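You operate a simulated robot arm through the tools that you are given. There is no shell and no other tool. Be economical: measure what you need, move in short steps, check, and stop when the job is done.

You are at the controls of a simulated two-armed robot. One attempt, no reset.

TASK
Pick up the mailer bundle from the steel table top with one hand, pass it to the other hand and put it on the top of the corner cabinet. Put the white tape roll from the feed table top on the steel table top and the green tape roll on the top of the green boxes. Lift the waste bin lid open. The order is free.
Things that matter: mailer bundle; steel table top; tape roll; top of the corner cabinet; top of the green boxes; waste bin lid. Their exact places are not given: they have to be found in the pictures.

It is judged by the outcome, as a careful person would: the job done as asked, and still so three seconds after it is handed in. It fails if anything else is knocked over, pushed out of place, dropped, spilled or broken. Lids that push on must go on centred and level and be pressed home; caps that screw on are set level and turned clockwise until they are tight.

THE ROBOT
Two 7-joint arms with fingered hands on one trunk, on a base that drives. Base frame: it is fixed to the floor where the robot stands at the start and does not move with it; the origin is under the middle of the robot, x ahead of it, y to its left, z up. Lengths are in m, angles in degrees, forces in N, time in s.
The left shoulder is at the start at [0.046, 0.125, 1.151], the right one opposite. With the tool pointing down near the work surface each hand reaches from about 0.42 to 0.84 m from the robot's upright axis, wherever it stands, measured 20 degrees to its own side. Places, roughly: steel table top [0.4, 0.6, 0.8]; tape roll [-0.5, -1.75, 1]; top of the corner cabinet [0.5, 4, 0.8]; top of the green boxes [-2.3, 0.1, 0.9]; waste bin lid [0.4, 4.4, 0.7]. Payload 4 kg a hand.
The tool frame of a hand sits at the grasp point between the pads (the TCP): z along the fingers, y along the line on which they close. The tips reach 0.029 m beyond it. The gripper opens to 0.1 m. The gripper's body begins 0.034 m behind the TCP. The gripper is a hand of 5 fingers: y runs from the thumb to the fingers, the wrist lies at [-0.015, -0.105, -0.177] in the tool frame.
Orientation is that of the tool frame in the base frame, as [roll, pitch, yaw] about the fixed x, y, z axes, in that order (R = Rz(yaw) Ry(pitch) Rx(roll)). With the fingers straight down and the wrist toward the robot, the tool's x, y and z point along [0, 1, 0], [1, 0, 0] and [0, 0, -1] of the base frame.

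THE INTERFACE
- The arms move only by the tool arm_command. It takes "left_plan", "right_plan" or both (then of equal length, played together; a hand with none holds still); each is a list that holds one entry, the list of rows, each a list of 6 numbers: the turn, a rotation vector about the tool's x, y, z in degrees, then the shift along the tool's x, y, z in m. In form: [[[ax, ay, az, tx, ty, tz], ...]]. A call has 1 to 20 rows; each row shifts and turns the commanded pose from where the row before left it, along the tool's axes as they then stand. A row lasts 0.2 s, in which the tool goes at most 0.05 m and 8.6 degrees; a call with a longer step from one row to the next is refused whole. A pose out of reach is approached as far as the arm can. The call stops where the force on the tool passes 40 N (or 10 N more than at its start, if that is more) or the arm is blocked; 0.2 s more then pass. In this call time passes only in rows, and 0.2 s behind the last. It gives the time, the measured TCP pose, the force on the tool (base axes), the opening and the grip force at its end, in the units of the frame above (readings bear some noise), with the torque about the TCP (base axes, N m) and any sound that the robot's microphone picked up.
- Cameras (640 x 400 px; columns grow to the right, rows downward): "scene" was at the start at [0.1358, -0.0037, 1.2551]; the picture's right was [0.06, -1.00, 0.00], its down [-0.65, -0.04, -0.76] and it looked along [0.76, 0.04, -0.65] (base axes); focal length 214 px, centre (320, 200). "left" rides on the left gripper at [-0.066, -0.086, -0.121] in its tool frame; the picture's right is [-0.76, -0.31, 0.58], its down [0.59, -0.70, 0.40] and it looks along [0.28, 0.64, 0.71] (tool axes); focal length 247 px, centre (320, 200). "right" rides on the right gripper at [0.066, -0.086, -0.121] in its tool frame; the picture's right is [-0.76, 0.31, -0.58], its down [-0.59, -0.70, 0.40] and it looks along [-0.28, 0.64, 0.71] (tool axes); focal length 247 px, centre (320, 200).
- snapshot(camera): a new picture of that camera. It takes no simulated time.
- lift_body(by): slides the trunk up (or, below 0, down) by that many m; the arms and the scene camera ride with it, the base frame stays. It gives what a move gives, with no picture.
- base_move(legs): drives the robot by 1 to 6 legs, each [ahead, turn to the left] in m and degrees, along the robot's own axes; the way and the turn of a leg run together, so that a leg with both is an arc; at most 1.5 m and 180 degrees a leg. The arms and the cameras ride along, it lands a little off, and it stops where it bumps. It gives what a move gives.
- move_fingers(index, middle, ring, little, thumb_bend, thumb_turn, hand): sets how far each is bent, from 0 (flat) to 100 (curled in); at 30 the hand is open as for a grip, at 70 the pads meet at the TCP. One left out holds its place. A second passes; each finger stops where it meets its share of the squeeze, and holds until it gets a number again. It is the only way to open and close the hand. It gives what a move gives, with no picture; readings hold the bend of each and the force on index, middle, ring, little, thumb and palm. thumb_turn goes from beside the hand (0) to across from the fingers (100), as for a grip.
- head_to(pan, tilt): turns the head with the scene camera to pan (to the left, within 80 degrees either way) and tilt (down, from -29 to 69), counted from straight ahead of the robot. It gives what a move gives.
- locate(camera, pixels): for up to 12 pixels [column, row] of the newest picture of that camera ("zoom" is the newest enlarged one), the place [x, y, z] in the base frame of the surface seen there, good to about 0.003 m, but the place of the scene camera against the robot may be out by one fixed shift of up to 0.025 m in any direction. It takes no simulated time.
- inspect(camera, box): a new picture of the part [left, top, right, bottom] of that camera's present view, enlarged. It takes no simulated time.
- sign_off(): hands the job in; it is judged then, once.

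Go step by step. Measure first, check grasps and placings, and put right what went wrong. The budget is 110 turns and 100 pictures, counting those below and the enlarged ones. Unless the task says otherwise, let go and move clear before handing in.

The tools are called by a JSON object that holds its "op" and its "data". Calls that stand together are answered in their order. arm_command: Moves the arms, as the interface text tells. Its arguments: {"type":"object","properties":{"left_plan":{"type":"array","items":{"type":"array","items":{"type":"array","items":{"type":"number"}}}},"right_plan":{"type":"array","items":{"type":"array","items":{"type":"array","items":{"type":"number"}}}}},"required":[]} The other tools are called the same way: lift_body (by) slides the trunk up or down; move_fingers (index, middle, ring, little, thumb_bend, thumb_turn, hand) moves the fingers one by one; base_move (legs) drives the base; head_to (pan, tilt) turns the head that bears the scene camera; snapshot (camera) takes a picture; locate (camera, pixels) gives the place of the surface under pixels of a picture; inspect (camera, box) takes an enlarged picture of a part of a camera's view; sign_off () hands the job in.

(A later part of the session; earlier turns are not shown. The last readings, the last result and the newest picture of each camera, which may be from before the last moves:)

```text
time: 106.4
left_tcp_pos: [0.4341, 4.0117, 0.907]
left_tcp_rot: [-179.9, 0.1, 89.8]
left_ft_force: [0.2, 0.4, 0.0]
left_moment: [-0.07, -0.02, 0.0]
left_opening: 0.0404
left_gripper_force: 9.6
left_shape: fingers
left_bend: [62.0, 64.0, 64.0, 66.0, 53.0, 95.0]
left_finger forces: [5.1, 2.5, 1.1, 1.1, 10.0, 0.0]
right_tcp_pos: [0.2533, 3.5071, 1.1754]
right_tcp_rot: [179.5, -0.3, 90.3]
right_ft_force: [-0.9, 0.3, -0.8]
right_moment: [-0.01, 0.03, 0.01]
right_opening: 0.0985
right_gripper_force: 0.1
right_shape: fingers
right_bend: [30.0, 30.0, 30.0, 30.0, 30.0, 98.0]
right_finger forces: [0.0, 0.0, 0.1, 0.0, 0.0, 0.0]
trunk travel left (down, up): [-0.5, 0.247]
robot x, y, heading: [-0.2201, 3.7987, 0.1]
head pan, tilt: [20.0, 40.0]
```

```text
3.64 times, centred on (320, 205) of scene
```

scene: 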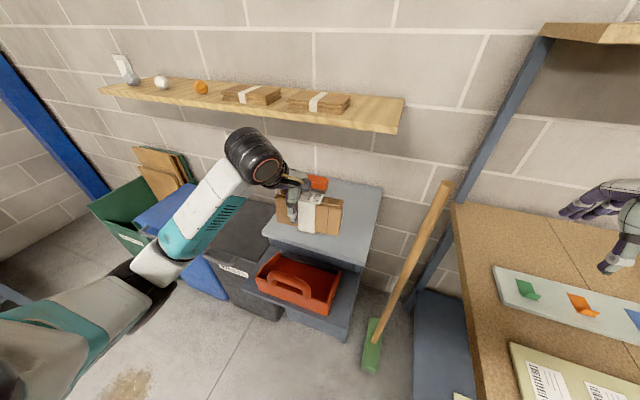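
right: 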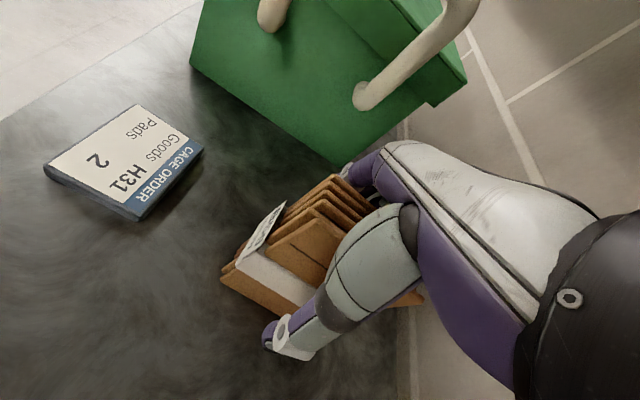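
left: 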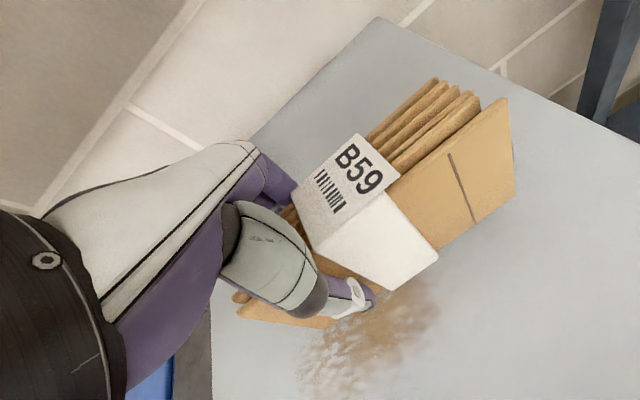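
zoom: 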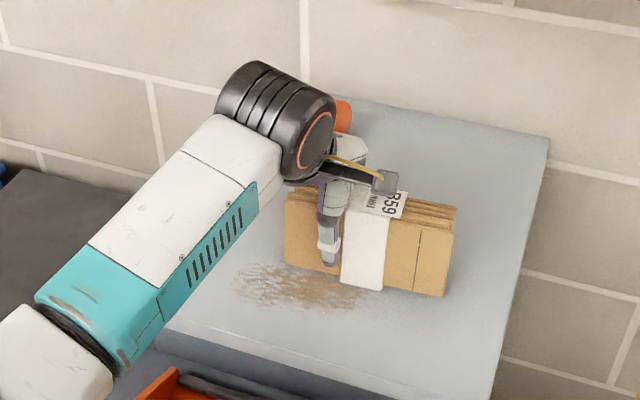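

No contact yet; a few millimetres more.

{"op": "arm_command", "data": {"left_plan": [[[0, 0, 0, 0, 0, 0.003], [0, 0, 0, 0, 0, 0.002]]]}}

{"op": "locate", "data": {"camera": "left", "pixels": [[395, 292], [405, 285], [475, 228], [512, 200], [470, 240], [250, 322]]}}

```text
time: 107.0
left_tcp_pos: [0.4354, 4.0126, 0.9047]
left_tcp_rot: [-180.0, 0.0, 89.9]
left_ft_force: [-1.8, 0.6, 6.6]
left_moment: [-0.05, 0.06, -0.05]
left_opening: 0.0403
left_gripper_force: 10.2
left_shape: fingers
left_bend: [62.0, 64.0, 64.0, 66.0, 53.0, 95.0]
left_finger forces: [4.7, 2.6, 1.2, 0.7, 11.7, 0.0]
right_tcp_pos: [0.2534, 3.5079, 1.1757]
right_tcp_rot: [179.5, -0.2, 90.3]
right_ft_force: [0.0, -0.4, -0.1]
right_moment: [0.01, -0.01, 0.03]
right_opening: 0.0986
right_gripper_force: 0.1
right_shape: fingers
right_bend: [30.0, 30.0, 30.0, 30.0, 30.0, 98.0]
right_finger forces: [0.0, 0.0, 0.0, 0.0, 0.0, 0.1]
trunk travel left (down, up): [-0.5, 0.247]
robot x, y, heading: [-0.2204, 3.7967, 0.2]
head pan, tilt: [20.0, 40.0]
```

```text
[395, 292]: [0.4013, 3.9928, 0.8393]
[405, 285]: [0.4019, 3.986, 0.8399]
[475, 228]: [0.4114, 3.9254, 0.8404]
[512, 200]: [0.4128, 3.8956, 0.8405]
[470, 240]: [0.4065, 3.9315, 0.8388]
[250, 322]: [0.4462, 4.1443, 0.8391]
```

Contact (6.6 N). Release and withdraw straight up.

{"op": "move_fingers", "data": {"hand": "left", "index": 30, "middle": 30, "ring": 30, "little": 30, "thumb_bend": 30}}

{"op": "arm_command", "data": {"left_plan": [[[0, 0, 0, 0, 0, -0.02], [0, 0, 0, 0, 0, -0.03], [0, 0, 0, 0, 0, -0.04], [0, 0, 0, 0, 0, -0.02], [0, 0, 0, 0, -0.04, 0], [0, 0, 0, 0, -0.04, 0], [0, 0, 0, 0, -0.04, -0.04], [0, 0, 0, 0, -0.04, -0.04]]]}}

{"op": "snapshot", "data": {"camera": "scene"}}

{"op": "snapshot", "data": {"camera": "left"}}

```text
time: 108.0
left_tcp_pos: [0.4346, 4.0115, 0.9021]
left_tcp_rot: [-179.8, 0.2, 89.9]
left_ft_force: [0.7, 0.4, -0.3]
left_moment: [0.01, 0.03, 0.0]
left_opening: 0.0985
left_gripper_force: 0.1
left_shape: fingers
left_bend: [30.0, 30.0, 30.0, 30.0, 30.0, 97.0]
left_finger forces: [0.1, 0.0, 0.0, 0.0, 0.0, 0.0]
right_tcp_pos: [0.2538, 3.5071, 1.1746]
right_tcp_rot: [179.6, -0.3, 90.4]
right_ft_force: [0.1, -0.4, 0.8]
right_moment: [0.02, 0.0, 0.01]
right_opening: 0.0984
right_gripper_force: 0.1
right_shape: fingers
right_bend: [30.0, 30.0, 30.0, 30.0, 30.0, 98.0]
right_finger forces: [0.0, 0.1, 0.1, 0.1, 0.1, 0.1]
trunk travel left (down, up): [-0.5, 0.247]
robot x, y, heading: [-0.2227, 3.8004, 0.3]
head pan, tilt: [20.0, 40.0]
```

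```text
refused: row 7 steps farther than a row can; nothing moved
```

```text
53 pictures are left
```

scene: 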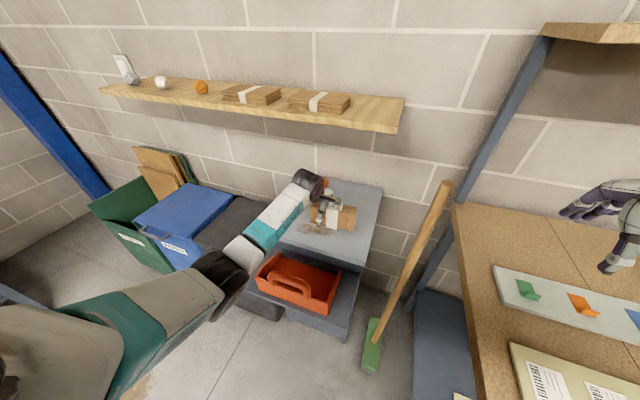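

```text
52 pictures are left
```

left: 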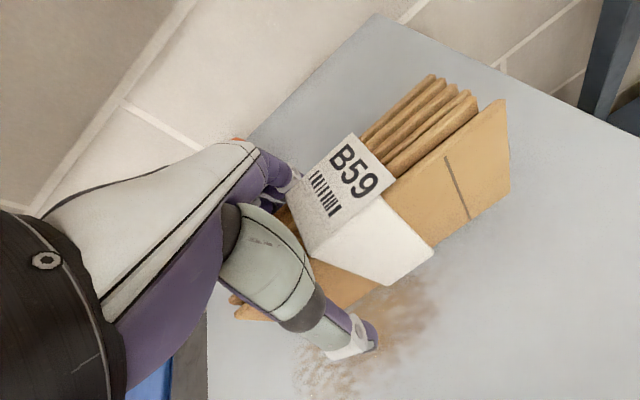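

The bundle stands free. Withdraw up, then back towards the robot.

{"op": "arm_command", "data": {"left_plan": [[[0, 0, 0, 0, 0, -0.02], [0, 0, 0, 0, 0, -0.03], [0, 0, 0, 0, 0, -0.04], [0, 0, 0, 0, 0, -0.02], [0, 0, 0, 0, -0.04, 0], [0, 0, 0, 0, -0.04, 0], [0, 0, 0, 0, -0.035, -0.03], [0, 0, 0, 0, -0.035, -0.03]]]}}

{"op": "base_move", "data": {"legs": [[-0.35, 0], [0, 60], [0.45, 0], [0, -60]]}}

{"op": "head_to", "data": {"pan": 5, "tilt": 40}}

{"op": "snapshot", "data": {"camera": "scene"}}

```text
time: 109.8
left_tcp_pos: [0.285, 4.011, 1.0733]
left_tcp_rot: [-179.8, 0.1, 89.9]
left_ft_force: [-0.2, -0.2, -0.3]
left_moment: [-0.01, 0.0, 0.01]
left_opening: 0.0987
left_gripper_force: 0.1
left_shape: fingers
left_bend: [30.0, 30.0, 30.0, 30.0, 30.0, 98.0]
left_finger forces: [0.0, 0.0, 0.0, 0.1, 0.0, 0.0]
right_tcp_pos: [0.2538, 3.5073, 1.1755]
right_tcp_rot: [179.4, -0.2, 90.3]
right_ft_force: [-0.3, 0.1, -0.3]
right_moment: [-0.03, 0.01, 0.02]
right_opening: 0.0985
right_gripper_force: 0.2
right_shape: fingers
right_bend: [30.0, 30.0, 30.0, 30.0, 30.0, 98.0]
right_finger forces: [0.0, 0.0, 0.0, 0.1, 0.2, 0.0]
trunk travel left (down, up): [-0.5, 0.247]
robot x, y, heading: [-0.2184, 3.8007, 0.3]
head pan, tilt: [20.0, 40.0]
```

```text
time: 119.8
left_tcp_pos: [0.1595, 4.4007, 1.0722]
left_tcp_rot: [-179.8, 0.1, 89.6]
left_ft_force: [0.2, 0.5, -1.1]
left_moment: [-0.01, 0.01, -0.02]
left_opening: 0.0985
left_gripper_force: 0.0
left_shape: fingers
left_bend: [30.0, 30.0, 30.0, 30.0, 30.0, 98.0]
left_finger forces: [0.0, 0.0, 0.0, 0.0, 0.0, 0.0]
right_tcp_pos: [0.1252, 3.8964, 1.1741]
right_tcp_rot: [179.5, -0.2, 89.8]
right_ft_force: [-0.2, -0.1, -0.3]
right_moment: [0.0, -0.01, -0.01]
right_opening: 0.0986
right_gripper_force: 0.0
right_shape: fingers
right_bend: [30.0, 30.0, 30.0, 30.0, 30.0, 98.0]
right_finger forces: [0.0, 0.0, 0.0, 0.0, 0.1, 0.0]
trunk travel left (down, up): [-0.5, 0.247]
robot x, y, heading: [-0.3436, 4.1954, -0.4]
head pan, tilt: [20.0, 40.0]
```

```text
time: 120.6
left_tcp_pos: [0.1609, 4.4, 1.0739]
left_tcp_rot: [-179.9, 0.1, 89.5]
left_ft_force: [-0.2, -0.5, 1.4]
left_moment: [0.0, -0.01, -0.01]
left_opening: 0.0982
left_gripper_force: 0.1
left_shape: fingers
left_bend: [30.0, 30.0, 30.0, 30.0, 30.0, 98.0]
left_finger forces: [0.0, 0.0, 0.0, 0.1, 0.0, 0.0]
right_tcp_pos: [0.1249, 3.8953, 1.1754]
right_tcp_rot: [179.4, -0.2, 89.9]
right_ft_force: [0.1, 0.0, 0.2]
right_moment: [-0.01, -0.01, 0.02]
right_opening: 0.0984
right_gripper_force: 0.1
right_shape: fingers
right_bend: [30.0, 30.0, 30.0, 30.0, 30.0, 98.0]
right_finger forces: [0.0, 0.1, 0.0, 0.0, 0.0, 0.0]
trunk travel left (down, up): [-0.5, 0.247]
robot x, y, heading: [-0.3467, 4.1895, -0.6]
head pan, tilt: [5.0, 40.0]
```

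```text
51 pictures are left
```

scene: 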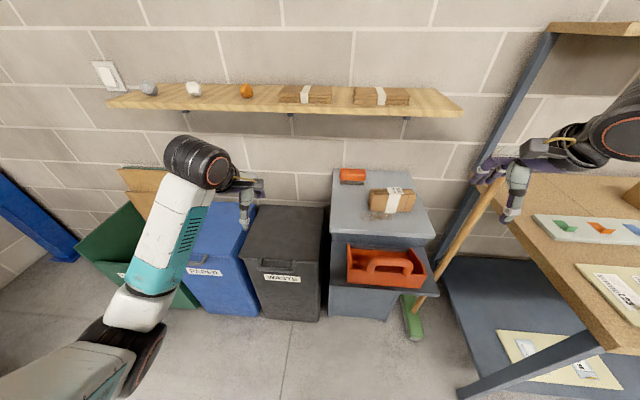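

The bundle stands nicely on the cabinet, and the black bin reads WASTE. Zoom on its handle.

{"op": "inspect", "data": {"camera": "scene", "box": [230, 195, 340, 290]}}

{"op": "locate", "data": {"camera": "scene", "pixels": [[264, 262], [292, 263], [278, 262], [278, 270], [278, 257], [250, 255], [318, 255], [262, 210], [322, 210], [278, 279], [300, 271], [255, 265]]}}

{"op": "snapshot", "data": {"camera": "left"}}

```text
4.21 times, centred on (285, 242) of scene
```

zoom: 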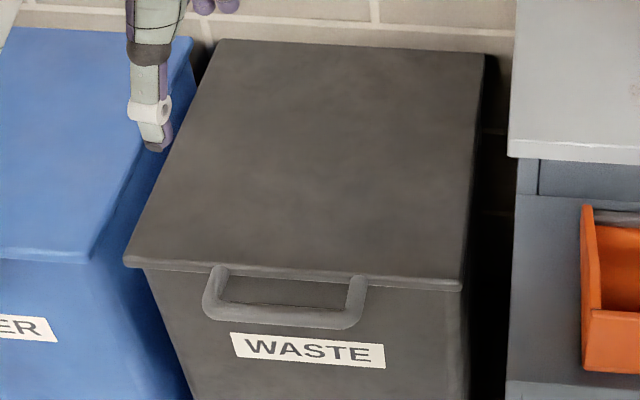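

```text
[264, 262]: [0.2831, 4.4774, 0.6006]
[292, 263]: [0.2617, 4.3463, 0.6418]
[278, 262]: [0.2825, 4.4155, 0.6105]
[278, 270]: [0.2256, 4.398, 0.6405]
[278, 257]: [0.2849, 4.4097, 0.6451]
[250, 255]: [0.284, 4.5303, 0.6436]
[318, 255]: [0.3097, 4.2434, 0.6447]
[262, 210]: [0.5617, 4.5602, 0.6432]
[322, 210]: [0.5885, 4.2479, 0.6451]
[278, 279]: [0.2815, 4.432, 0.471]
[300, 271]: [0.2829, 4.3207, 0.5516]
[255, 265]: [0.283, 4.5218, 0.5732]
```

```text
49 pictures are left
```

left: 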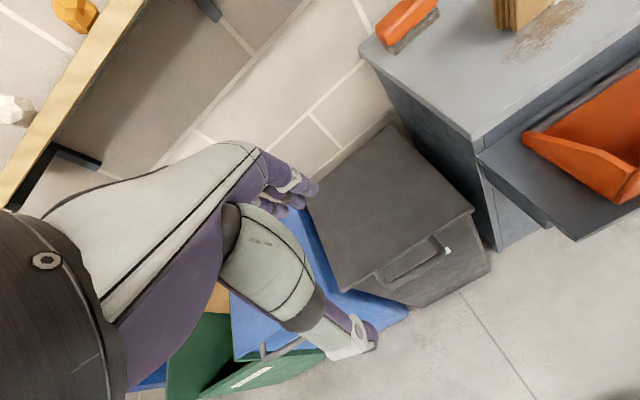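

The handle is a U-bar projecting ~5 cm in front of the lid. I'll measure it with the left camera.

{"op": "locate", "data": {"camera": "left", "pixels": [[440, 257], [420, 270], [400, 281], [385, 286], [410, 262], [435, 238], [345, 288], [470, 210], [388, 128], [320, 210], [380, 270], [450, 250]]}}

{"op": "inspect", "data": {"camera": "left", "box": [330, 200, 490, 310]}}

```text
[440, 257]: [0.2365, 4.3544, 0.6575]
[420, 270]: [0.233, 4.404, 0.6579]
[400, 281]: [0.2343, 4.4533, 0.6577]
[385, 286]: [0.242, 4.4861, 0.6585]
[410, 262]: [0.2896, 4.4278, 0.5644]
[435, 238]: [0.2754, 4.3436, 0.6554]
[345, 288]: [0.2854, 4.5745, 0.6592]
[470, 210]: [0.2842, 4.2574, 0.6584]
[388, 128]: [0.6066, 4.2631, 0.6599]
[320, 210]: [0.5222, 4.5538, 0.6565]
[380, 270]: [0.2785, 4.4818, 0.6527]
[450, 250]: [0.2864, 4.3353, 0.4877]
```

```text
3.64 times, centred on (410, 255) of left
```

zoom: 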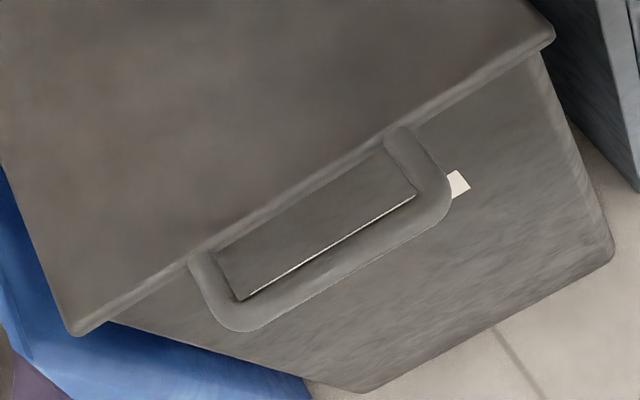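

Bar centre ≈(0.234, 4.41, 0.65), lid hinge about x 0.61. I'll raise the right hand for safety, lower the trunk, and close in.

{"op": "arm_command", "data": {"right_plan": [[[0, 0, 0, 0, 0, -0.04], [0, 0, 0, 0, 0, -0.04], [0, 0, 0, 0, 0, -0.04]]]}}

{"op": "lift_body", "data": {"by": -0.15}}

{"op": "base_move", "data": {"legs": [[0.12, 0.6]]}}

{"op": "snapshot", "data": {"camera": "left"}}

```text
time: 121.4
left_tcp_pos: [0.1596, 4.4, 1.0737]
left_tcp_rot: [-179.9, 0.1, 89.6]
left_ft_force: [0.1, -0.7, -0.3]
left_moment: [0.04, -0.02, 0.02]
left_opening: 0.0985
left_gripper_force: 0.0
left_shape: fingers
left_bend: [30.0, 30.0, 30.0, 30.0, 30.0, 98.0]
left_finger forces: [0.0, 0.0, 0.1, 0.0, 0.1, 0.0]
right_tcp_pos: [0.1236, 3.8966, 1.2953]
right_tcp_rot: [179.6, -0.2, 89.8]
right_ft_force: [0.5, -0.7, -0.1]
right_moment: [0.01, 0.03, -0.01]
right_opening: 0.0988
right_gripper_force: 0.1
right_shape: fingers
right_bend: [30.0, 30.0, 30.0, 30.0, 30.0, 98.0]
right_finger forces: [0.0, 0.0, 0.1, 0.0, 0.0, 0.1]
trunk travel left (down, up): [-0.5, 0.247]
robot x, y, heading: [-0.3446, 4.1913, -0.5]
head pan, tilt: [5.0, 40.0]
```

```text
time: 123.2
left_tcp_pos: [0.1611, 4.4009, 0.924]
left_tcp_rot: [-179.9, 0.0, 89.5]
left_ft_force: [0.4, 0.3, 0.7]
left_moment: [-0.03, 0.02, -0.01]
left_opening: 0.0986
left_gripper_force: 0.1
left_shape: fingers
left_bend: [30.0, 30.0, 30.0, 30.0, 30.0, 98.0]
left_finger forces: [0.0, 0.1, 0.0, 0.0, 0.1, 0.0]
right_tcp_pos: [0.1235, 3.8957, 1.1456]
right_tcp_rot: [179.5, -0.1, 89.8]
right_ft_force: [-0.4, 0.5, -0.5]
right_moment: [0.01, -0.01, 0.01]
right_opening: 0.0984
right_gripper_force: 0.0
right_shape: fingers
right_bend: [30.0, 30.0, 30.0, 30.0, 30.0, 98.0]
right_finger forces: [0.1, 0.1, 0.0, 0.0, 0.0, 0.1]
trunk travel left (down, up): [-0.35, 0.397]
robot x, y, heading: [-0.346, 4.1947, -0.4]
head pan, tilt: [5.0, 40.0]
```

```text
time: 124.4
left_tcp_pos: [0.279, 4.4051, 0.9226]
left_tcp_rot: [-179.9, -0.1, 90.1]
left_ft_force: [1.0, 0.6, 0.2]
left_moment: [-0.01, 0.0, 0.01]
left_opening: 0.0985
left_gripper_force: 0.1
left_shape: fingers
left_bend: [30.0, 30.0, 30.0, 30.0, 30.0, 98.0]
left_finger forces: [0.1, 0.1, 0.0, 0.0, 0.0, 0.1]
right_tcp_pos: [0.2489, 3.9006, 1.1448]
right_tcp_rot: [179.6, -0.2, 90.5]
right_ft_force: [0.8, 0.5, 0.3]
right_moment: [-0.02, 0.01, -0.05]
right_opening: 0.0985
right_gripper_force: 0.1
right_shape: fingers
right_bend: [30.0, 30.0, 30.0, 30.0, 30.0, 98.0]
right_finger forces: [0.1, 0.0, 0.0, 0.0, 0.0, 0.0]
trunk travel left (down, up): [-0.35, 0.397]
robot x, y, heading: [-0.2213, 4.1948, 0.3]
head pan, tilt: [5.0, 40.0]
```

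```text
47 pictures are left
```

left: 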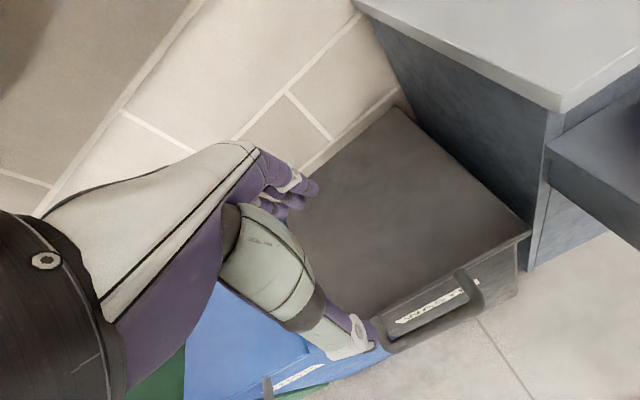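

The gap behind the bar is only ~4 cm, so I'll pre-close to about 5.5 cm, then come over the bar.

{"op": "move_fingers", "data": {"hand": "left", "index": 51, "middle": 51, "ring": 51, "little": 51, "thumb_bend": 51}}

{"op": "arm_command", "data": {"left_plan": [[[0, 0, 0, 0.003, -0.022, 0.04], [0, 0, 0, 0.002, -0.023, 0.04], [0, 0, 0, 0, 0, 0.04], [0, 0, 0, 0, 0, 0.04], [0, 0, 0, 0, 0, 0.03]]]}}

{"op": "snapshot", "data": {"camera": "left"}}

{"op": "inspect", "data": {"camera": "scene", "box": [150, 180, 350, 320]}}

```text
time: 125.4
left_tcp_pos: [0.2782, 4.4057, 0.9226]
left_tcp_rot: [-180.0, 0.0, 89.9]
left_ft_force: [0.6, 0.1, 0.1]
left_moment: [0.0, -0.01, -0.02]
left_opening: 0.0483
left_gripper_force: 0.1
left_shape: fingers
left_bend: [51.0, 51.0, 51.0, 51.0, 51.0, 98.0]
left_finger forces: [0.1, 0.1, 0.0, 0.0, 0.1, 0.0]
right_tcp_pos: [0.2485, 3.901, 1.1441]
right_tcp_rot: [179.5, -0.2, 90.4]
right_ft_force: [-0.2, 0.2, 0.1]
right_moment: [-0.01, 0.0, -0.02]
right_opening: 0.0983
right_gripper_force: 0.0
right_shape: fingers
right_bend: [30.0, 30.0, 30.0, 30.0, 30.0, 98.0]
right_finger forces: [0.0, 0.0, 0.0, 0.1, 0.0, 0.0]
trunk travel left (down, up): [-0.35, 0.397]
robot x, y, heading: [-0.2267, 4.1947, 0.4]
head pan, tilt: [5.0, 40.0]
```

```text
time: 126.6
left_tcp_pos: [0.2333, 4.4095, 0.733]
left_tcp_rot: [-179.9, 0.0, 90.0]
left_ft_force: [0.0, 0.0, -0.2]
left_moment: [0.03, -0.03, -0.03]
left_opening: 0.0481
left_gripper_force: 0.1
left_shape: fingers
left_bend: [51.0, 51.0, 51.0, 51.0, 51.0, 98.0]
left_finger forces: [0.1, 0.0, 0.0, 0.0, 0.0, 0.1]
right_tcp_pos: [0.2468, 3.9012, 1.145]
right_tcp_rot: [179.5, -0.2, 90.4]
right_ft_force: [-0.2, 0.4, -0.3]
right_moment: [0.01, 0.0, -0.01]
right_opening: 0.0983
right_gripper_force: 0.0
right_shape: fingers
right_bend: [30.0, 30.0, 30.0, 30.0, 30.0, 98.0]
right_finger forces: [0.0, 0.0, 0.1, 0.1, 0.1, 0.0]
trunk travel left (down, up): [-0.35, 0.397]
robot x, y, heading: [-0.2251, 4.1943, 0.4]
head pan, tilt: [5.0, 40.0]
```

```text
46 pictures are left
```

left: 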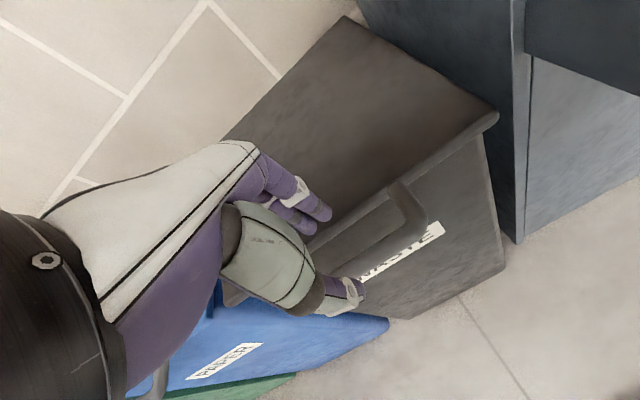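

```text
2.86 times, centred on (250, 250) of scene
```

zoom: 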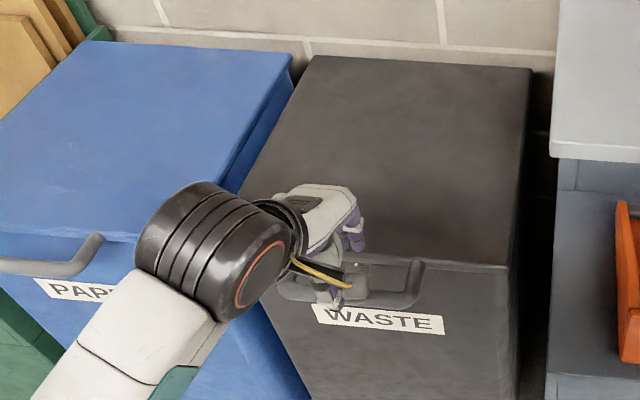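

Alignment looks right; descend in small steps watching force.

{"op": "arm_command", "data": {"left_plan": [[[0, 0, 0, 0, 0, 0.025], [0, 0, 0, 0, 0, 0.02], [0, 0, 0, 0, 0, 0.015], [0, 0, 0, 0, 0, 0.01], [0, 0, 0, 0, 0, 0.005]]]}}

{"op": "snapshot", "data": {"camera": "left"}}

{"op": "inspect", "data": {"camera": "scene", "box": [200, 210, 320, 300]}}

```text
time: 127.8
left_tcp_pos: [0.2321, 4.41, 0.6571]
left_tcp_rot: [-179.9, 0.0, 89.9]
left_ft_force: [-0.7, 0.6, 1.9]
left_moment: [0.04, -0.08, 0.05]
left_opening: 0.0483
left_gripper_force: 1.2
left_shape: fingers
left_bend: [51.0, 52.0, 51.0, 51.0, 51.0, 98.0]
left_finger forces: [0.0, 2.1, 0.0, 0.1, 0.0, 0.0]
right_tcp_pos: [0.2474, 3.9007, 1.1461]
right_tcp_rot: [179.5, -0.2, 90.4]
right_ft_force: [0.1, -1.1, 0.3]
right_moment: [0.01, 0.02, -0.03]
right_opening: 0.0985
right_gripper_force: 0.1
right_shape: fingers
right_bend: [30.0, 30.0, 30.0, 30.0, 30.0, 98.0]
right_finger forces: [0.0, 0.0, 0.1, 0.0, 0.0, 0.0]
trunk travel left (down, up): [-0.35, 0.397]
robot x, y, heading: [-0.2228, 4.194, 0.1]
head pan, tilt: [5.0, 40.0]
```

```text
44 pictures are left
```

left: 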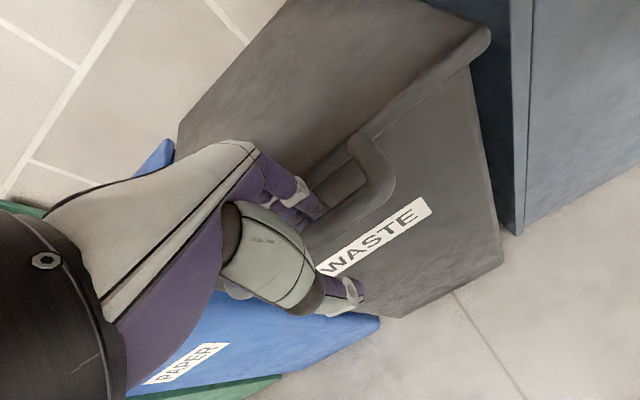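

```text
4.44 times, centred on (260, 255) of scene
```

zoom: 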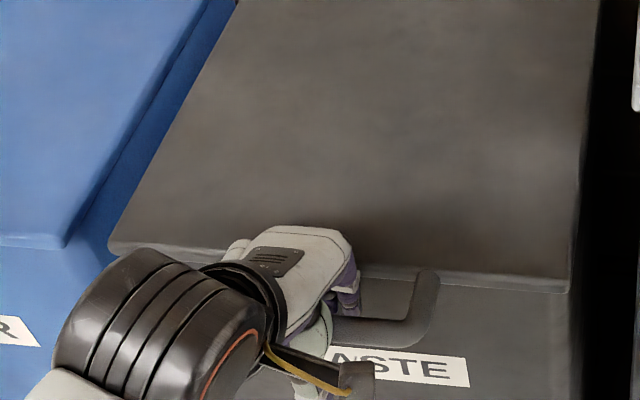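

Fingers are in the gap, thumb in front. Go 1 cm deeper and close loosely round the bar.

{"op": "arm_command", "data": {"left_plan": [[[0, 0, 0, 0, 0, 0.006], [0, 0, 0, 0, 0, 0.004]]]}}

{"op": "move_fingers", "data": {"hand": "left", "index": 65, "middle": 65, "ring": 65, "little": 65, "thumb_bend": 64}}

```text
time: 128.4
left_tcp_pos: [0.2328, 4.4091, 0.6511]
left_tcp_rot: [179.7, 0.0, 89.9]
left_ft_force: [-15.1, -0.4, 21.0]
left_moment: [0.22, -1.13, 0.17]
left_opening: 0.0481
left_gripper_force: 12.1
left_shape: fingers
left_bend: [51.0, 55.0, 51.0, 51.0, 51.0, 98.0]
left_finger forces: [0.0, 24.6, 0.0, 0.1, 0.1, 0.1]
right_tcp_pos: [0.2455, 3.9004, 1.1468]
right_tcp_rot: [179.3, -0.2, 90.4]
right_ft_force: [-1.0, -0.9, 0.5]
right_moment: [0.0, 0.02, 0.01]
right_opening: 0.0983
right_gripper_force: 0.0
right_shape: fingers
right_bend: [30.0, 30.0, 30.0, 30.0, 30.0, 98.0]
right_finger forces: [0.0, 0.0, 0.1, 0.1, 0.1, 0.0]
trunk travel left (down, up): [-0.35, 0.397]
robot x, y, heading: [-0.227, 4.1947, 0.3]
head pan, tilt: [5.0, 40.0]
```

```text
time: 129.4
left_tcp_pos: [0.2321, 4.4102, 0.6489]
left_tcp_rot: [-179.9, 0.0, 90.0]
left_ft_force: [9.8, 1.6, -2.2]
left_moment: [0.03, 0.05, -0.24]
left_opening: 0.0187
left_gripper_force: 5.4
left_shape: fingers
left_bend: [62.0, 65.0, 65.0, 62.0, 64.0, 98.0]
left_finger forces: [4.8, 0.1, 0.0, 5.7, 0.0, 0.0]
right_tcp_pos: [0.2481, 3.9002, 1.1441]
right_tcp_rot: [179.6, -0.1, 90.4]
right_ft_force: [0.0, 0.5, 0.0]
right_moment: [-0.01, -0.01, -0.02]
right_opening: 0.0986
right_gripper_force: 0.0
right_shape: fingers
right_bend: [30.0, 30.0, 30.0, 30.0, 30.0, 98.0]
right_finger forces: [0.0, 0.1, 0.1, 0.1, 0.0, 0.1]
trunk travel left (down, up): [-0.35, 0.397]
robot x, y, heading: [-0.2243, 4.1946, 0.2]
head pan, tilt: [5.0, 40.0]
```

Now squeeze the bar, then lift along the lid's arc (to ~20°) while tilting the hand forward.

{"op": "move_fingers", "data": {"hand": "left", "index": 70, "middle": 70, "ring": 70, "little": 70, "thumb_bend": 70}}

{"op": "arm_command", "data": {"left_plan": [[[-5, 0, 0, 0, 0.002, -0.0262], [-5, 0, 0, 0, 0.0061, -0.0254], [-5, 0, 0, 0, 0.0101, -0.0242], [-5, 0, 0, 0, 0.0136, -0.0223], [-5, 0, 0, 0, 0.017, -0.0199]]]}}

{"op": "snapshot", "data": {"camera": "scene"}}

{"op": "snapshot", "data": {"camera": "left"}}

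```text
time: 130.4
left_tcp_pos: [0.2337, 4.41, 0.647]
left_tcp_rot: [-179.9, 0.0, 90.0]
left_ft_force: [23.2, 2.7, -1.5]
left_moment: [0.06, 0.13, -0.49]
left_opening: 0.0094
left_gripper_force: 11.6
left_shape: fingers
left_bend: [64.0, 70.0, 69.0, 63.0, 70.0, 98.0]
left_finger forces: [9.6, 0.0, 1.7, 12.3, 0.1, 0.0]
right_tcp_pos: [0.2487, 3.9011, 1.1441]
right_tcp_rot: [179.6, -0.2, 90.4]
right_ft_force: [0.5, 0.0, -0.2]
right_moment: [-0.02, -0.01, 0.04]
right_opening: 0.0986
right_gripper_force: 0.1
right_shape: fingers
right_bend: [30.0, 30.0, 30.0, 30.0, 30.0, 98.0]
right_finger forces: [0.1, 0.0, 0.1, 0.0, 0.0, 0.0]
trunk travel left (down, up): [-0.35, 0.397]
robot x, y, heading: [-0.2248, 4.1934, 0.4]
head pan, tilt: [5.0, 40.0]
```

```text
time: 131.6
left_tcp_pos: [0.2597, 4.4085, 0.7746]
left_tcp_rot: [155.3, 0.0, 90.0]
left_ft_force: [-4.1, 0.3, -2.0]
left_moment: [-0.02, 0.06, -0.04]
left_opening: 0.0061
left_gripper_force: 1.9
left_shape: fingers
left_bend: [70.0, 70.0, 70.0, 70.0, 68.0, 97.0]
left_finger forces: [0.1, 0.0, 0.0, 0.0, 3.4, 0.1]
right_tcp_pos: [0.2464, 3.9006, 1.1444]
right_tcp_rot: [179.6, -0.1, 90.3]
right_ft_force: [-0.3, 0.1, 0.4]
right_moment: [-0.01, 0.03, 0.01]
right_opening: 0.0989
right_gripper_force: 0.1
right_shape: fingers
right_bend: [30.0, 30.0, 30.0, 30.0, 30.0, 98.0]
right_finger forces: [0.0, 0.0, 0.0, 0.0, 0.1, 0.1]
trunk travel left (down, up): [-0.35, 0.397]
robot x, y, heading: [-0.2267, 4.1921, 0.3]
head pan, tilt: [5.0, 40.0]
```

```text
42 pictures are left
```

scene: 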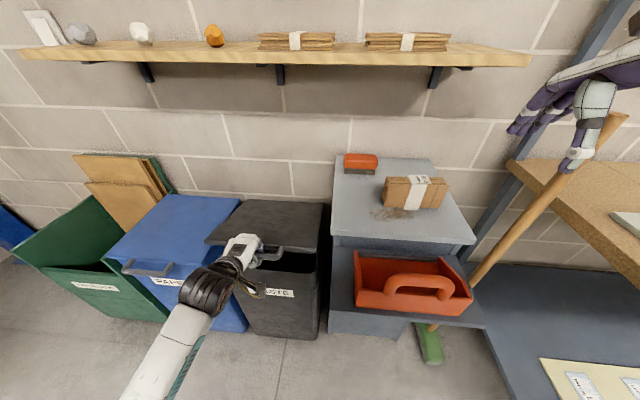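

```text
41 pictures are left
```

left: 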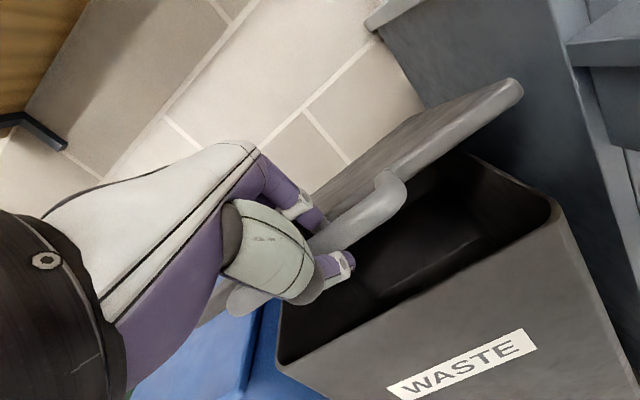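

Lid follows (~20°, bin opening visible). Continue along the arc to 60° with the hand tilting forward to 65°.

{"op": "arm_command", "data": {"left_plan": [[[-4, 0, 0, 0, 0.0197, -0.0171], [-4, 0, 0, 0, 0.022, -0.0143], [-4, 0, 0, 0, 0.0237, -0.011], [-4, 0, 0, 0, 0.025, -0.0077], [-4, 0, 0, 0, 0.0258, -0.0041], [-4, 0, 0, 0, 0.0262, -0.0005], [-4, 0, 0, 0, 0.026, 0.0032], [-4, 0, 0, 0, 0.0252, 0.0067], [-4, 0, 0, 0, 0.0241, 0.0102], [-4, 0, 0, 0, 0.0225, 0.0135]]]}}

{"op": "snapshot", "data": {"camera": "scene"}}

{"op": "snapshot", "data": {"camera": "left"}}

```text
time: 133.8
left_tcp_pos: [0.4341, 4.4099, 0.967]
left_tcp_rot: [115.1, 0.0, 89.9]
left_ft_force: [-0.6, -0.9, 0.0]
left_moment: [0.02, -0.03, 0.02]
left_opening: 0.0019
left_gripper_force: 1.0
left_shape: fingers
left_bend: [70.0, 70.0, 70.0, 70.0, 70.0, 98.0]
left_finger forces: [0.0, 0.0, 0.0, 0.0, 1.1, 0.0]
right_tcp_pos: [0.2475, 3.9008, 1.1449]
right_tcp_rot: [179.5, -0.2, 90.3]
right_ft_force: [0.4, -0.3, -0.1]
right_moment: [-0.02, 0.0, -0.02]
right_opening: 0.0984
right_gripper_force: 0.1
right_shape: fingers
right_bend: [30.0, 30.0, 30.0, 30.0, 30.0, 98.0]
right_finger forces: [0.0, 0.1, 0.0, 0.0, 0.0, 0.1]
trunk travel left (down, up): [-0.35, 0.397]
robot x, y, heading: [-0.2238, 4.1935, 0.2]
head pan, tilt: [5.0, 40.0]
```

```text
40 pictures are left
```

scene: 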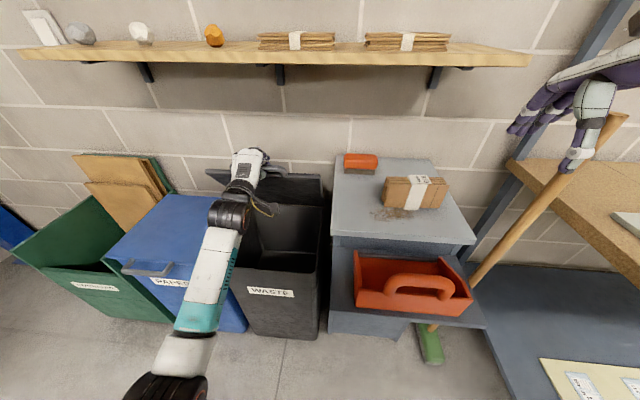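

```text
39 pictures are left
```

left: 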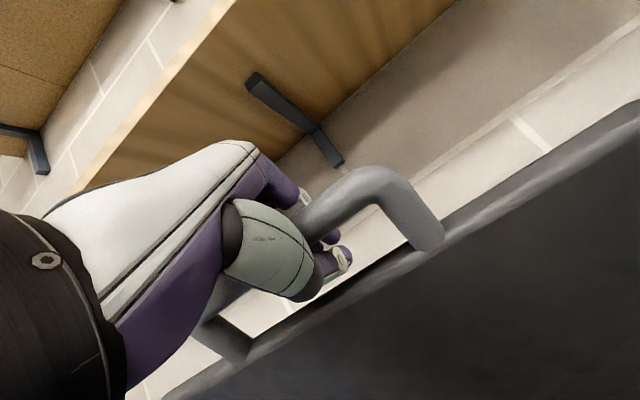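

Lid at ~60°, forces near zero. Continue to about 92°.

{"op": "arm_command", "data": {"left_plan": [[[-2, 0, 0, 0, 0.0206, 0.0161], [-2, 0, 0, 0, 0.0189, 0.0182], [-2, 0, 0, 0, 0.0168, 0.0201], [-2, 0, 0, 0, 0.0147, 0.0217], [-2, 0, 0, 0, 0.0123, 0.0231], [-2, 0, 0, 0, 0.0098, 0.0242], [-2, 0, 0, 0, 0.0073, 0.0251], [-2, 0, 0, 0, 0.0046, 0.0258]]]}}

{"op": "snapshot", "data": {"camera": "scene"}}

{"op": "snapshot", "data": {"camera": "left"}}

```text
time: 135.6
left_tcp_pos: [0.6309, 4.4099, 1.0293]
left_tcp_rot: [97.5, 0.0, 89.9]
left_ft_force: [-4.1, 0.6, 34.0]
left_moment: [0.2, 1.19, 0.06]
left_opening: 0.0001
left_gripper_force: 17.5
left_shape: fingers
left_bend: [68.0, 70.0, 70.0, 69.0, 70.0, 99.0]
left_finger forces: [0.1, 0.0, 0.0, 6.6, 28.3, 0.0]
right_tcp_pos: [0.2422, 3.8999, 1.1469]
right_tcp_rot: [179.3, -0.3, 90.4]
right_ft_force: [0.4, -0.3, -0.3]
right_moment: [0.0, -0.01, 0.02]
right_opening: 0.0983
right_gripper_force: 0.1
right_shape: fingers
right_bend: [30.0, 30.0, 30.0, 30.0, 30.0, 98.0]
right_finger forces: [0.0, 0.0, 0.1, 0.0, 0.1, 0.1]
trunk travel left (down, up): [-0.35, 0.397]
robot x, y, heading: [-0.2268, 4.1955, 0.3]
head pan, tilt: [5.0, 40.0]
```

```text
38 pictures are left
```

scene: 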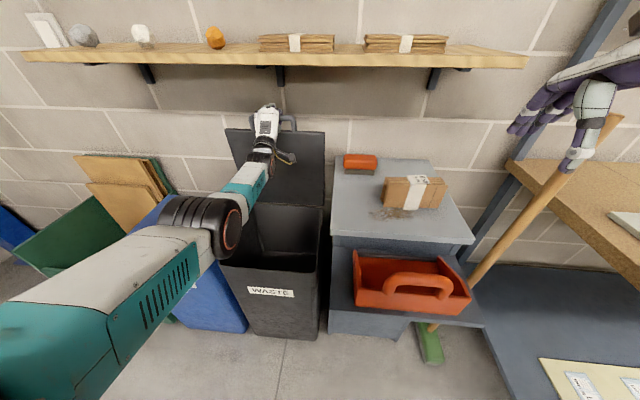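

```text
37 pictures are left
```

left: 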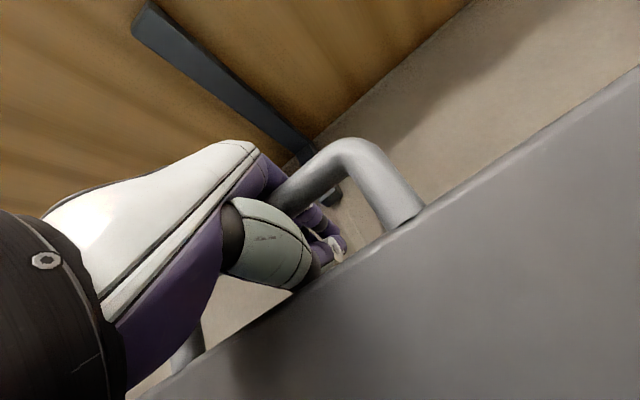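

Lid is about vertical; the thumb is pressing on the lid edge (34 N up). Ease up 1 cm, then push a bit further towards the wall.

{"op": "arm_command", "data": {"left_plan": [[[0, 0, 0, 0, 0.01, 0], [0, 0, 0, 0, 0, 0.012], [0, 0, 0, 0, -0.002, 0.012], [0, 0, 0, 0, -0.003, 0.012]]]}}

{"op": "snapshot", "data": {"camera": "scene"}}

{"op": "locate", "data": {"camera": "scene", "pixels": [[310, 140], [315, 195], [240, 135], [310, 160], [320, 120]]}}

```text
time: 136.6
left_tcp_pos: [0.6368, 4.4082, 1.029]
left_tcp_rot: [98.5, 0.0, 90.0]
left_ft_force: [-6.5, 2.3, 25.2]
left_moment: [-0.02, 1.03, -0.08]
left_opening: 0.0
left_gripper_force: 12.8
left_shape: fingers
left_bend: [68.0, 70.0, 70.0, 70.0, 70.0, 99.0]
left_finger forces: [0.1, 0.0, 0.1, 0.4, 25.0, 0.0]
left hand out of reach, approached as far as the arm can: row 2, 3, 4
right_tcp_pos: [0.2448, 3.9001, 1.1469]
right_tcp_rot: [179.3, -0.2, 90.4]
right_ft_force: [-0.1, -0.3, 0.2]
right_moment: [0.01, 0.01, 0.01]
right_opening: 0.0984
right_gripper_force: 0.1
right_shape: fingers
right_bend: [30.0, 30.0, 30.0, 30.0, 30.0, 98.0]
right_finger forces: [0.0, 0.0, 0.0, 0.1, 0.0, 0.1]
trunk travel left (down, up): [-0.35, 0.397]
robot x, y, heading: [-0.2233, 4.1887, 0.1]
head pan, tilt: [5.0, 40.0]
```

```text
36 pictures are left
```

scene: 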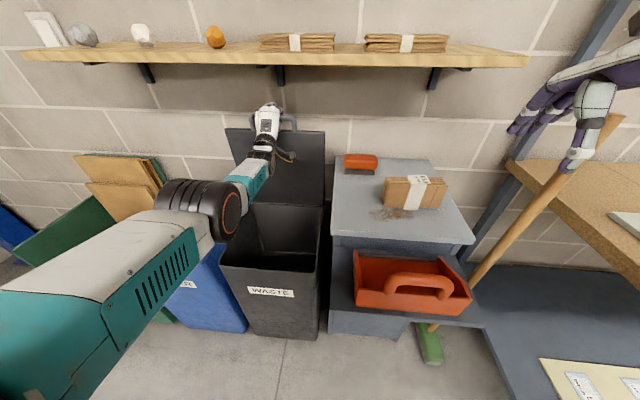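

```text
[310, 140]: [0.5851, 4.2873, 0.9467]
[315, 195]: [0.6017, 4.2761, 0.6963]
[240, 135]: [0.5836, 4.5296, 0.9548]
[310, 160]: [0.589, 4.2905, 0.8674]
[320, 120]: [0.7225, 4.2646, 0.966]
```

Underside leans 86°, just short of vertical, and the arm is at its reach. Ease the hand up slightly and nudge the base 0.06 m forward.

{"op": "arm_command", "data": {"left_plan": [[[0, 0, 0, 0, 0.008, -0.003]]]}}

{"op": "base_move", "data": {"legs": [[0.06, 0]]}}

{"op": "snapshot", "data": {"camera": "scene"}}

{"op": "locate", "data": {"camera": "scene", "pixels": [[310, 140], [315, 195], [240, 140], [310, 160]]}}

```text
time: 137.0
left_tcp_pos: [0.6374, 4.4089, 1.0296]
left_tcp_rot: [99.2, 0.0, 89.9]
left_ft_force: [-1.6, 1.2, 11.3]
left_moment: [0.0, 0.43, -0.02]
left_opening: 0.0
left_gripper_force: 5.2
left_shape: fingers
left_bend: [69.0, 70.0, 70.0, 70.0, 70.0, 99.0]
left_finger forces: [0.1, 0.1, 0.0, 0.0, 11.3, 0.1]
right_tcp_pos: [0.2463, 3.9009, 1.1463]
right_tcp_rot: [179.5, -0.2, 90.3]
right_ft_force: [-0.7, 0.0, 0.3]
right_moment: [0.0, -0.03, 0.01]
right_opening: 0.0986
right_gripper_force: 0.0
right_shape: fingers
right_bend: [30.0, 30.0, 30.0, 30.0, 30.0, 98.0]
right_finger forces: [0.1, 0.0, 0.1, 0.0, 0.1, 0.1]
trunk travel left (down, up): [-0.35, 0.397]
robot x, y, heading: [-0.2247, 4.1942, 0.3]
head pan, tilt: [5.0, 40.0]
```

```text
time: 137.8
left_tcp_pos: [0.6513, 4.4104, 1.0328]
left_tcp_rot: [98.0, -0.3, 90.3]
left_ft_force: [-34.1, -1.1, 2.4]
left_moment: [0.04, -0.07, 1.36]
left_opening: 0.0017
left_gripper_force: 16.4
left_shape: fingers
left_bend: [70.0, 70.0, 70.0, 70.0, 70.0, 98.0]
left_finger forces: [0.0, 0.0, 0.0, 0.0, 0.5, 32.5]
right_tcp_pos: [0.2622, 3.9016, 1.1461]
right_tcp_rot: [179.3, -0.4, 90.4]
right_ft_force: [1.1, -0.4, -0.4]
right_moment: [0.02, 0.03, 0.01]
right_opening: 0.0988
right_gripper_force: 0.0
right_shape: fingers
right_bend: [30.0, 30.0, 30.0, 30.0, 30.0, 98.0]
right_finger forces: [0.1, 0.0, 0.0, 0.0, 0.0, 0.1]
trunk travel left (down, up): [-0.35, 0.397]
robot x, y, heading: [-0.2096, 4.1903, 0.5]
head pan, tilt: [5.0, 40.0]
stopped in leg 1: the force on the tool passed its limit at 145 N (the readings are from after the stop); the commanded pose is now the measured one
```

```text
35 pictures are left
```

scene: 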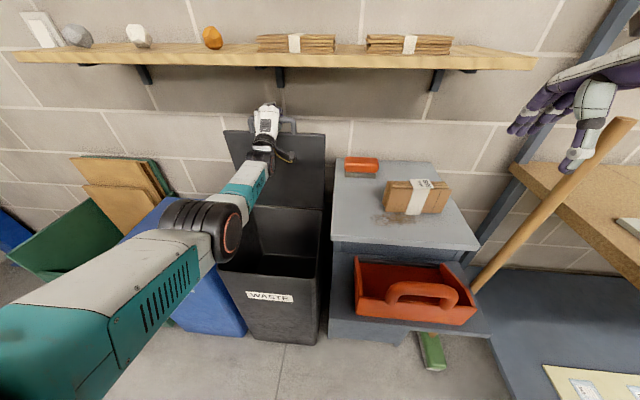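

```text
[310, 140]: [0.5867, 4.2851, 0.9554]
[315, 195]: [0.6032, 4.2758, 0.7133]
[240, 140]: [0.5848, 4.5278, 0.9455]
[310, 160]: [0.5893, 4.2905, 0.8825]
```

Hard stop reached at about 87°, the hinge's stop. Back off slightly, open a bit, and see whether the lid holds by itself.

{"op": "arm_command", "data": {"left_plan": [[[0, 0, 0, 0, 0.002, -0.012]]]}}

{"op": "move_fingers", "data": {"hand": "left", "index": 48, "middle": 48, "ring": 48, "little": 48, "thumb_bend": 58}}

{"op": "snapshot", "data": {"camera": "left"}}

{"op": "snapshot", "data": {"camera": "scene"}}

```text
time: 138.2
left_tcp_pos: [0.6461, 4.4117, 1.0314]
left_tcp_rot: [98.6, -0.2, 90.1]
left_ft_force: [0.0, -0.4, 0.0]
left_moment: [0.08, -0.01, 0.06]
left_opening: 0.0014
left_gripper_force: 0.1
left_shape: fingers
left_bend: [70.0, 70.0, 70.0, 70.0, 70.0, 98.0]
left_finger forces: [0.1, 0.0, 0.1, 0.0, 0.2, 0.7]
right_tcp_pos: [0.269, 3.9018, 1.1463]
right_tcp_rot: [179.6, -0.3, 90.6]
right_ft_force: [-0.1, -0.3, 0.7]
right_moment: [-0.01, -0.01, 0.0]
right_opening: 0.0989
right_gripper_force: 0.1
right_shape: fingers
right_bend: [30.0, 30.0, 30.0, 30.0, 30.0, 98.0]
right_finger forces: [0.0, 0.1, 0.1, 0.0, 0.0, 0.1]
trunk travel left (down, up): [-0.35, 0.397]
robot x, y, heading: [-0.2037, 4.1942, 0.5]
head pan, tilt: [5.0, 40.0]
```

```text
time: 139.2
left_tcp_pos: [0.6435, 4.4112, 1.0323]
left_tcp_rot: [98.4, -0.3, 90.3]
left_ft_force: [-0.6, -1.2, 7.5]
left_moment: [-0.09, 0.23, 0.09]
left_opening: 0.0399
left_gripper_force: 6.1
left_shape: fingers
left_bend: [48.0, 48.0, 48.0, 48.0, 57.0, 98.0]
left_finger forces: [0.1, 0.0, 0.0, 0.1, 9.9, 1.8]
right_tcp_pos: [0.268, 3.9011, 1.145]
right_tcp_rot: [179.4, -0.2, 90.5]
right_ft_force: [-0.4, -1.2, -0.8]
right_moment: [-0.01, 0.02, 0.01]
right_opening: 0.0986
right_gripper_force: 0.0
right_shape: fingers
right_bend: [30.0, 30.0, 30.0, 30.0, 30.0, 98.0]
right_finger forces: [0.0, 0.0, 0.0, 0.0, 0.1, 0.0]
trunk travel left (down, up): [-0.35, 0.397]
robot x, y, heading: [-0.2046, 4.1943, 0.5]
head pan, tilt: [5.0, 40.0]
```

```text
34 pictures are left
```

left: 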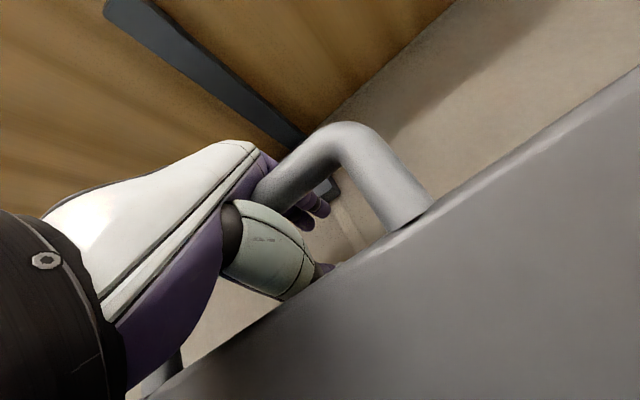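

```text
33 pictures are left
```

scene: 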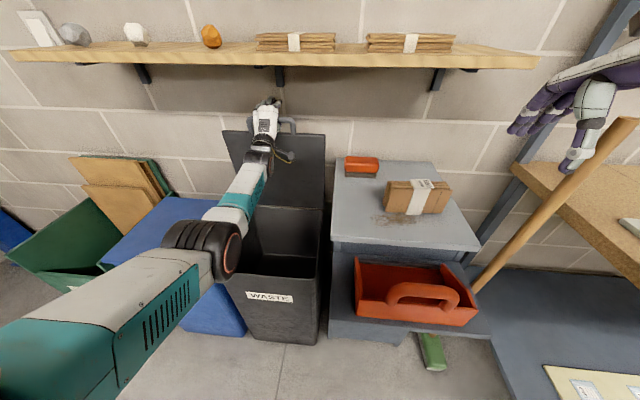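

Withdraw straight back slowly, watching whether the lid follows.

{"op": "arm_command", "data": {"left_plan": [[[0, 0, 0, 0, 0.004, -0.005], [0, 0, 0, 0, 0, -0.015], [0, 0, 0, 0, 0, -0.02], [0, 0, 0, 0, 0, -0.025], [0, 0, 0, 0, 0, -0.03]]]}}

{"op": "snapshot", "data": {"camera": "left"}}

{"op": "snapshot", "data": {"camera": "scene"}}

```text
time: 140.3
left_tcp_pos: [0.5871, 4.412, 1.0238]
left_tcp_rot: [100.9, -0.6, 90.5]
left_ft_force: [9.1, -0.3, -19.4]
left_moment: [0.44, -2.67, 0.11]
left_opening: 0.0328
left_gripper_force: 58.3
left_shape: fingers
left_bend: [48.0, 48.0, 48.0, 48.0, 57.0, 99.0]
left_finger forces: [0.0, 0.0, 0.0, 0.0, 111.9, 4.6]
right_tcp_pos: [0.2702, 3.9018, 1.1448]
right_tcp_rot: [179.5, -0.2, 90.5]
right_ft_force: [0.2, 0.6, 0.2]
right_moment: [0.0, -0.02, 0.01]
right_opening: 0.0985
right_gripper_force: 0.1
right_shape: fingers
right_bend: [30.0, 30.0, 30.0, 30.0, 30.0, 98.0]
right_finger forces: [0.1, 0.0, 0.1, 0.0, 0.1, 0.0]
trunk travel left (down, up): [-0.35, 0.397]
robot x, y, heading: [-0.2046, 4.1952, 0.4]
head pan, tilt: [5.0, 40.0]
stopped in row 5 (left hand): the force on the tool passed its limit at 44 N (the readings are from after the stop); the commanded pose is now the measured one
```

```text
32 pictures are left
```

left: 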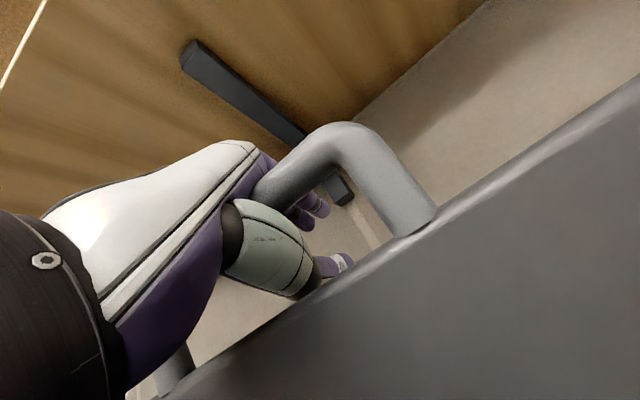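

```text
31 pictures are left
```

scene: 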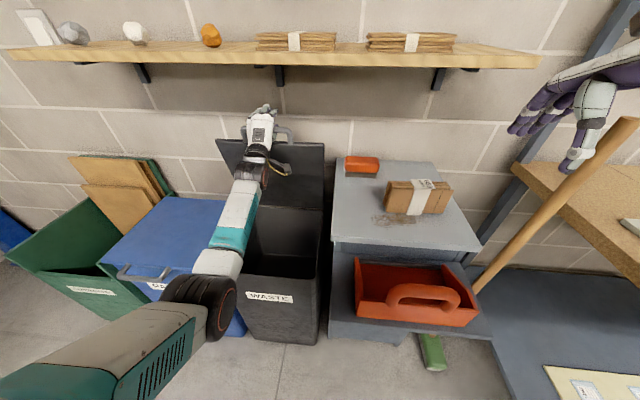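

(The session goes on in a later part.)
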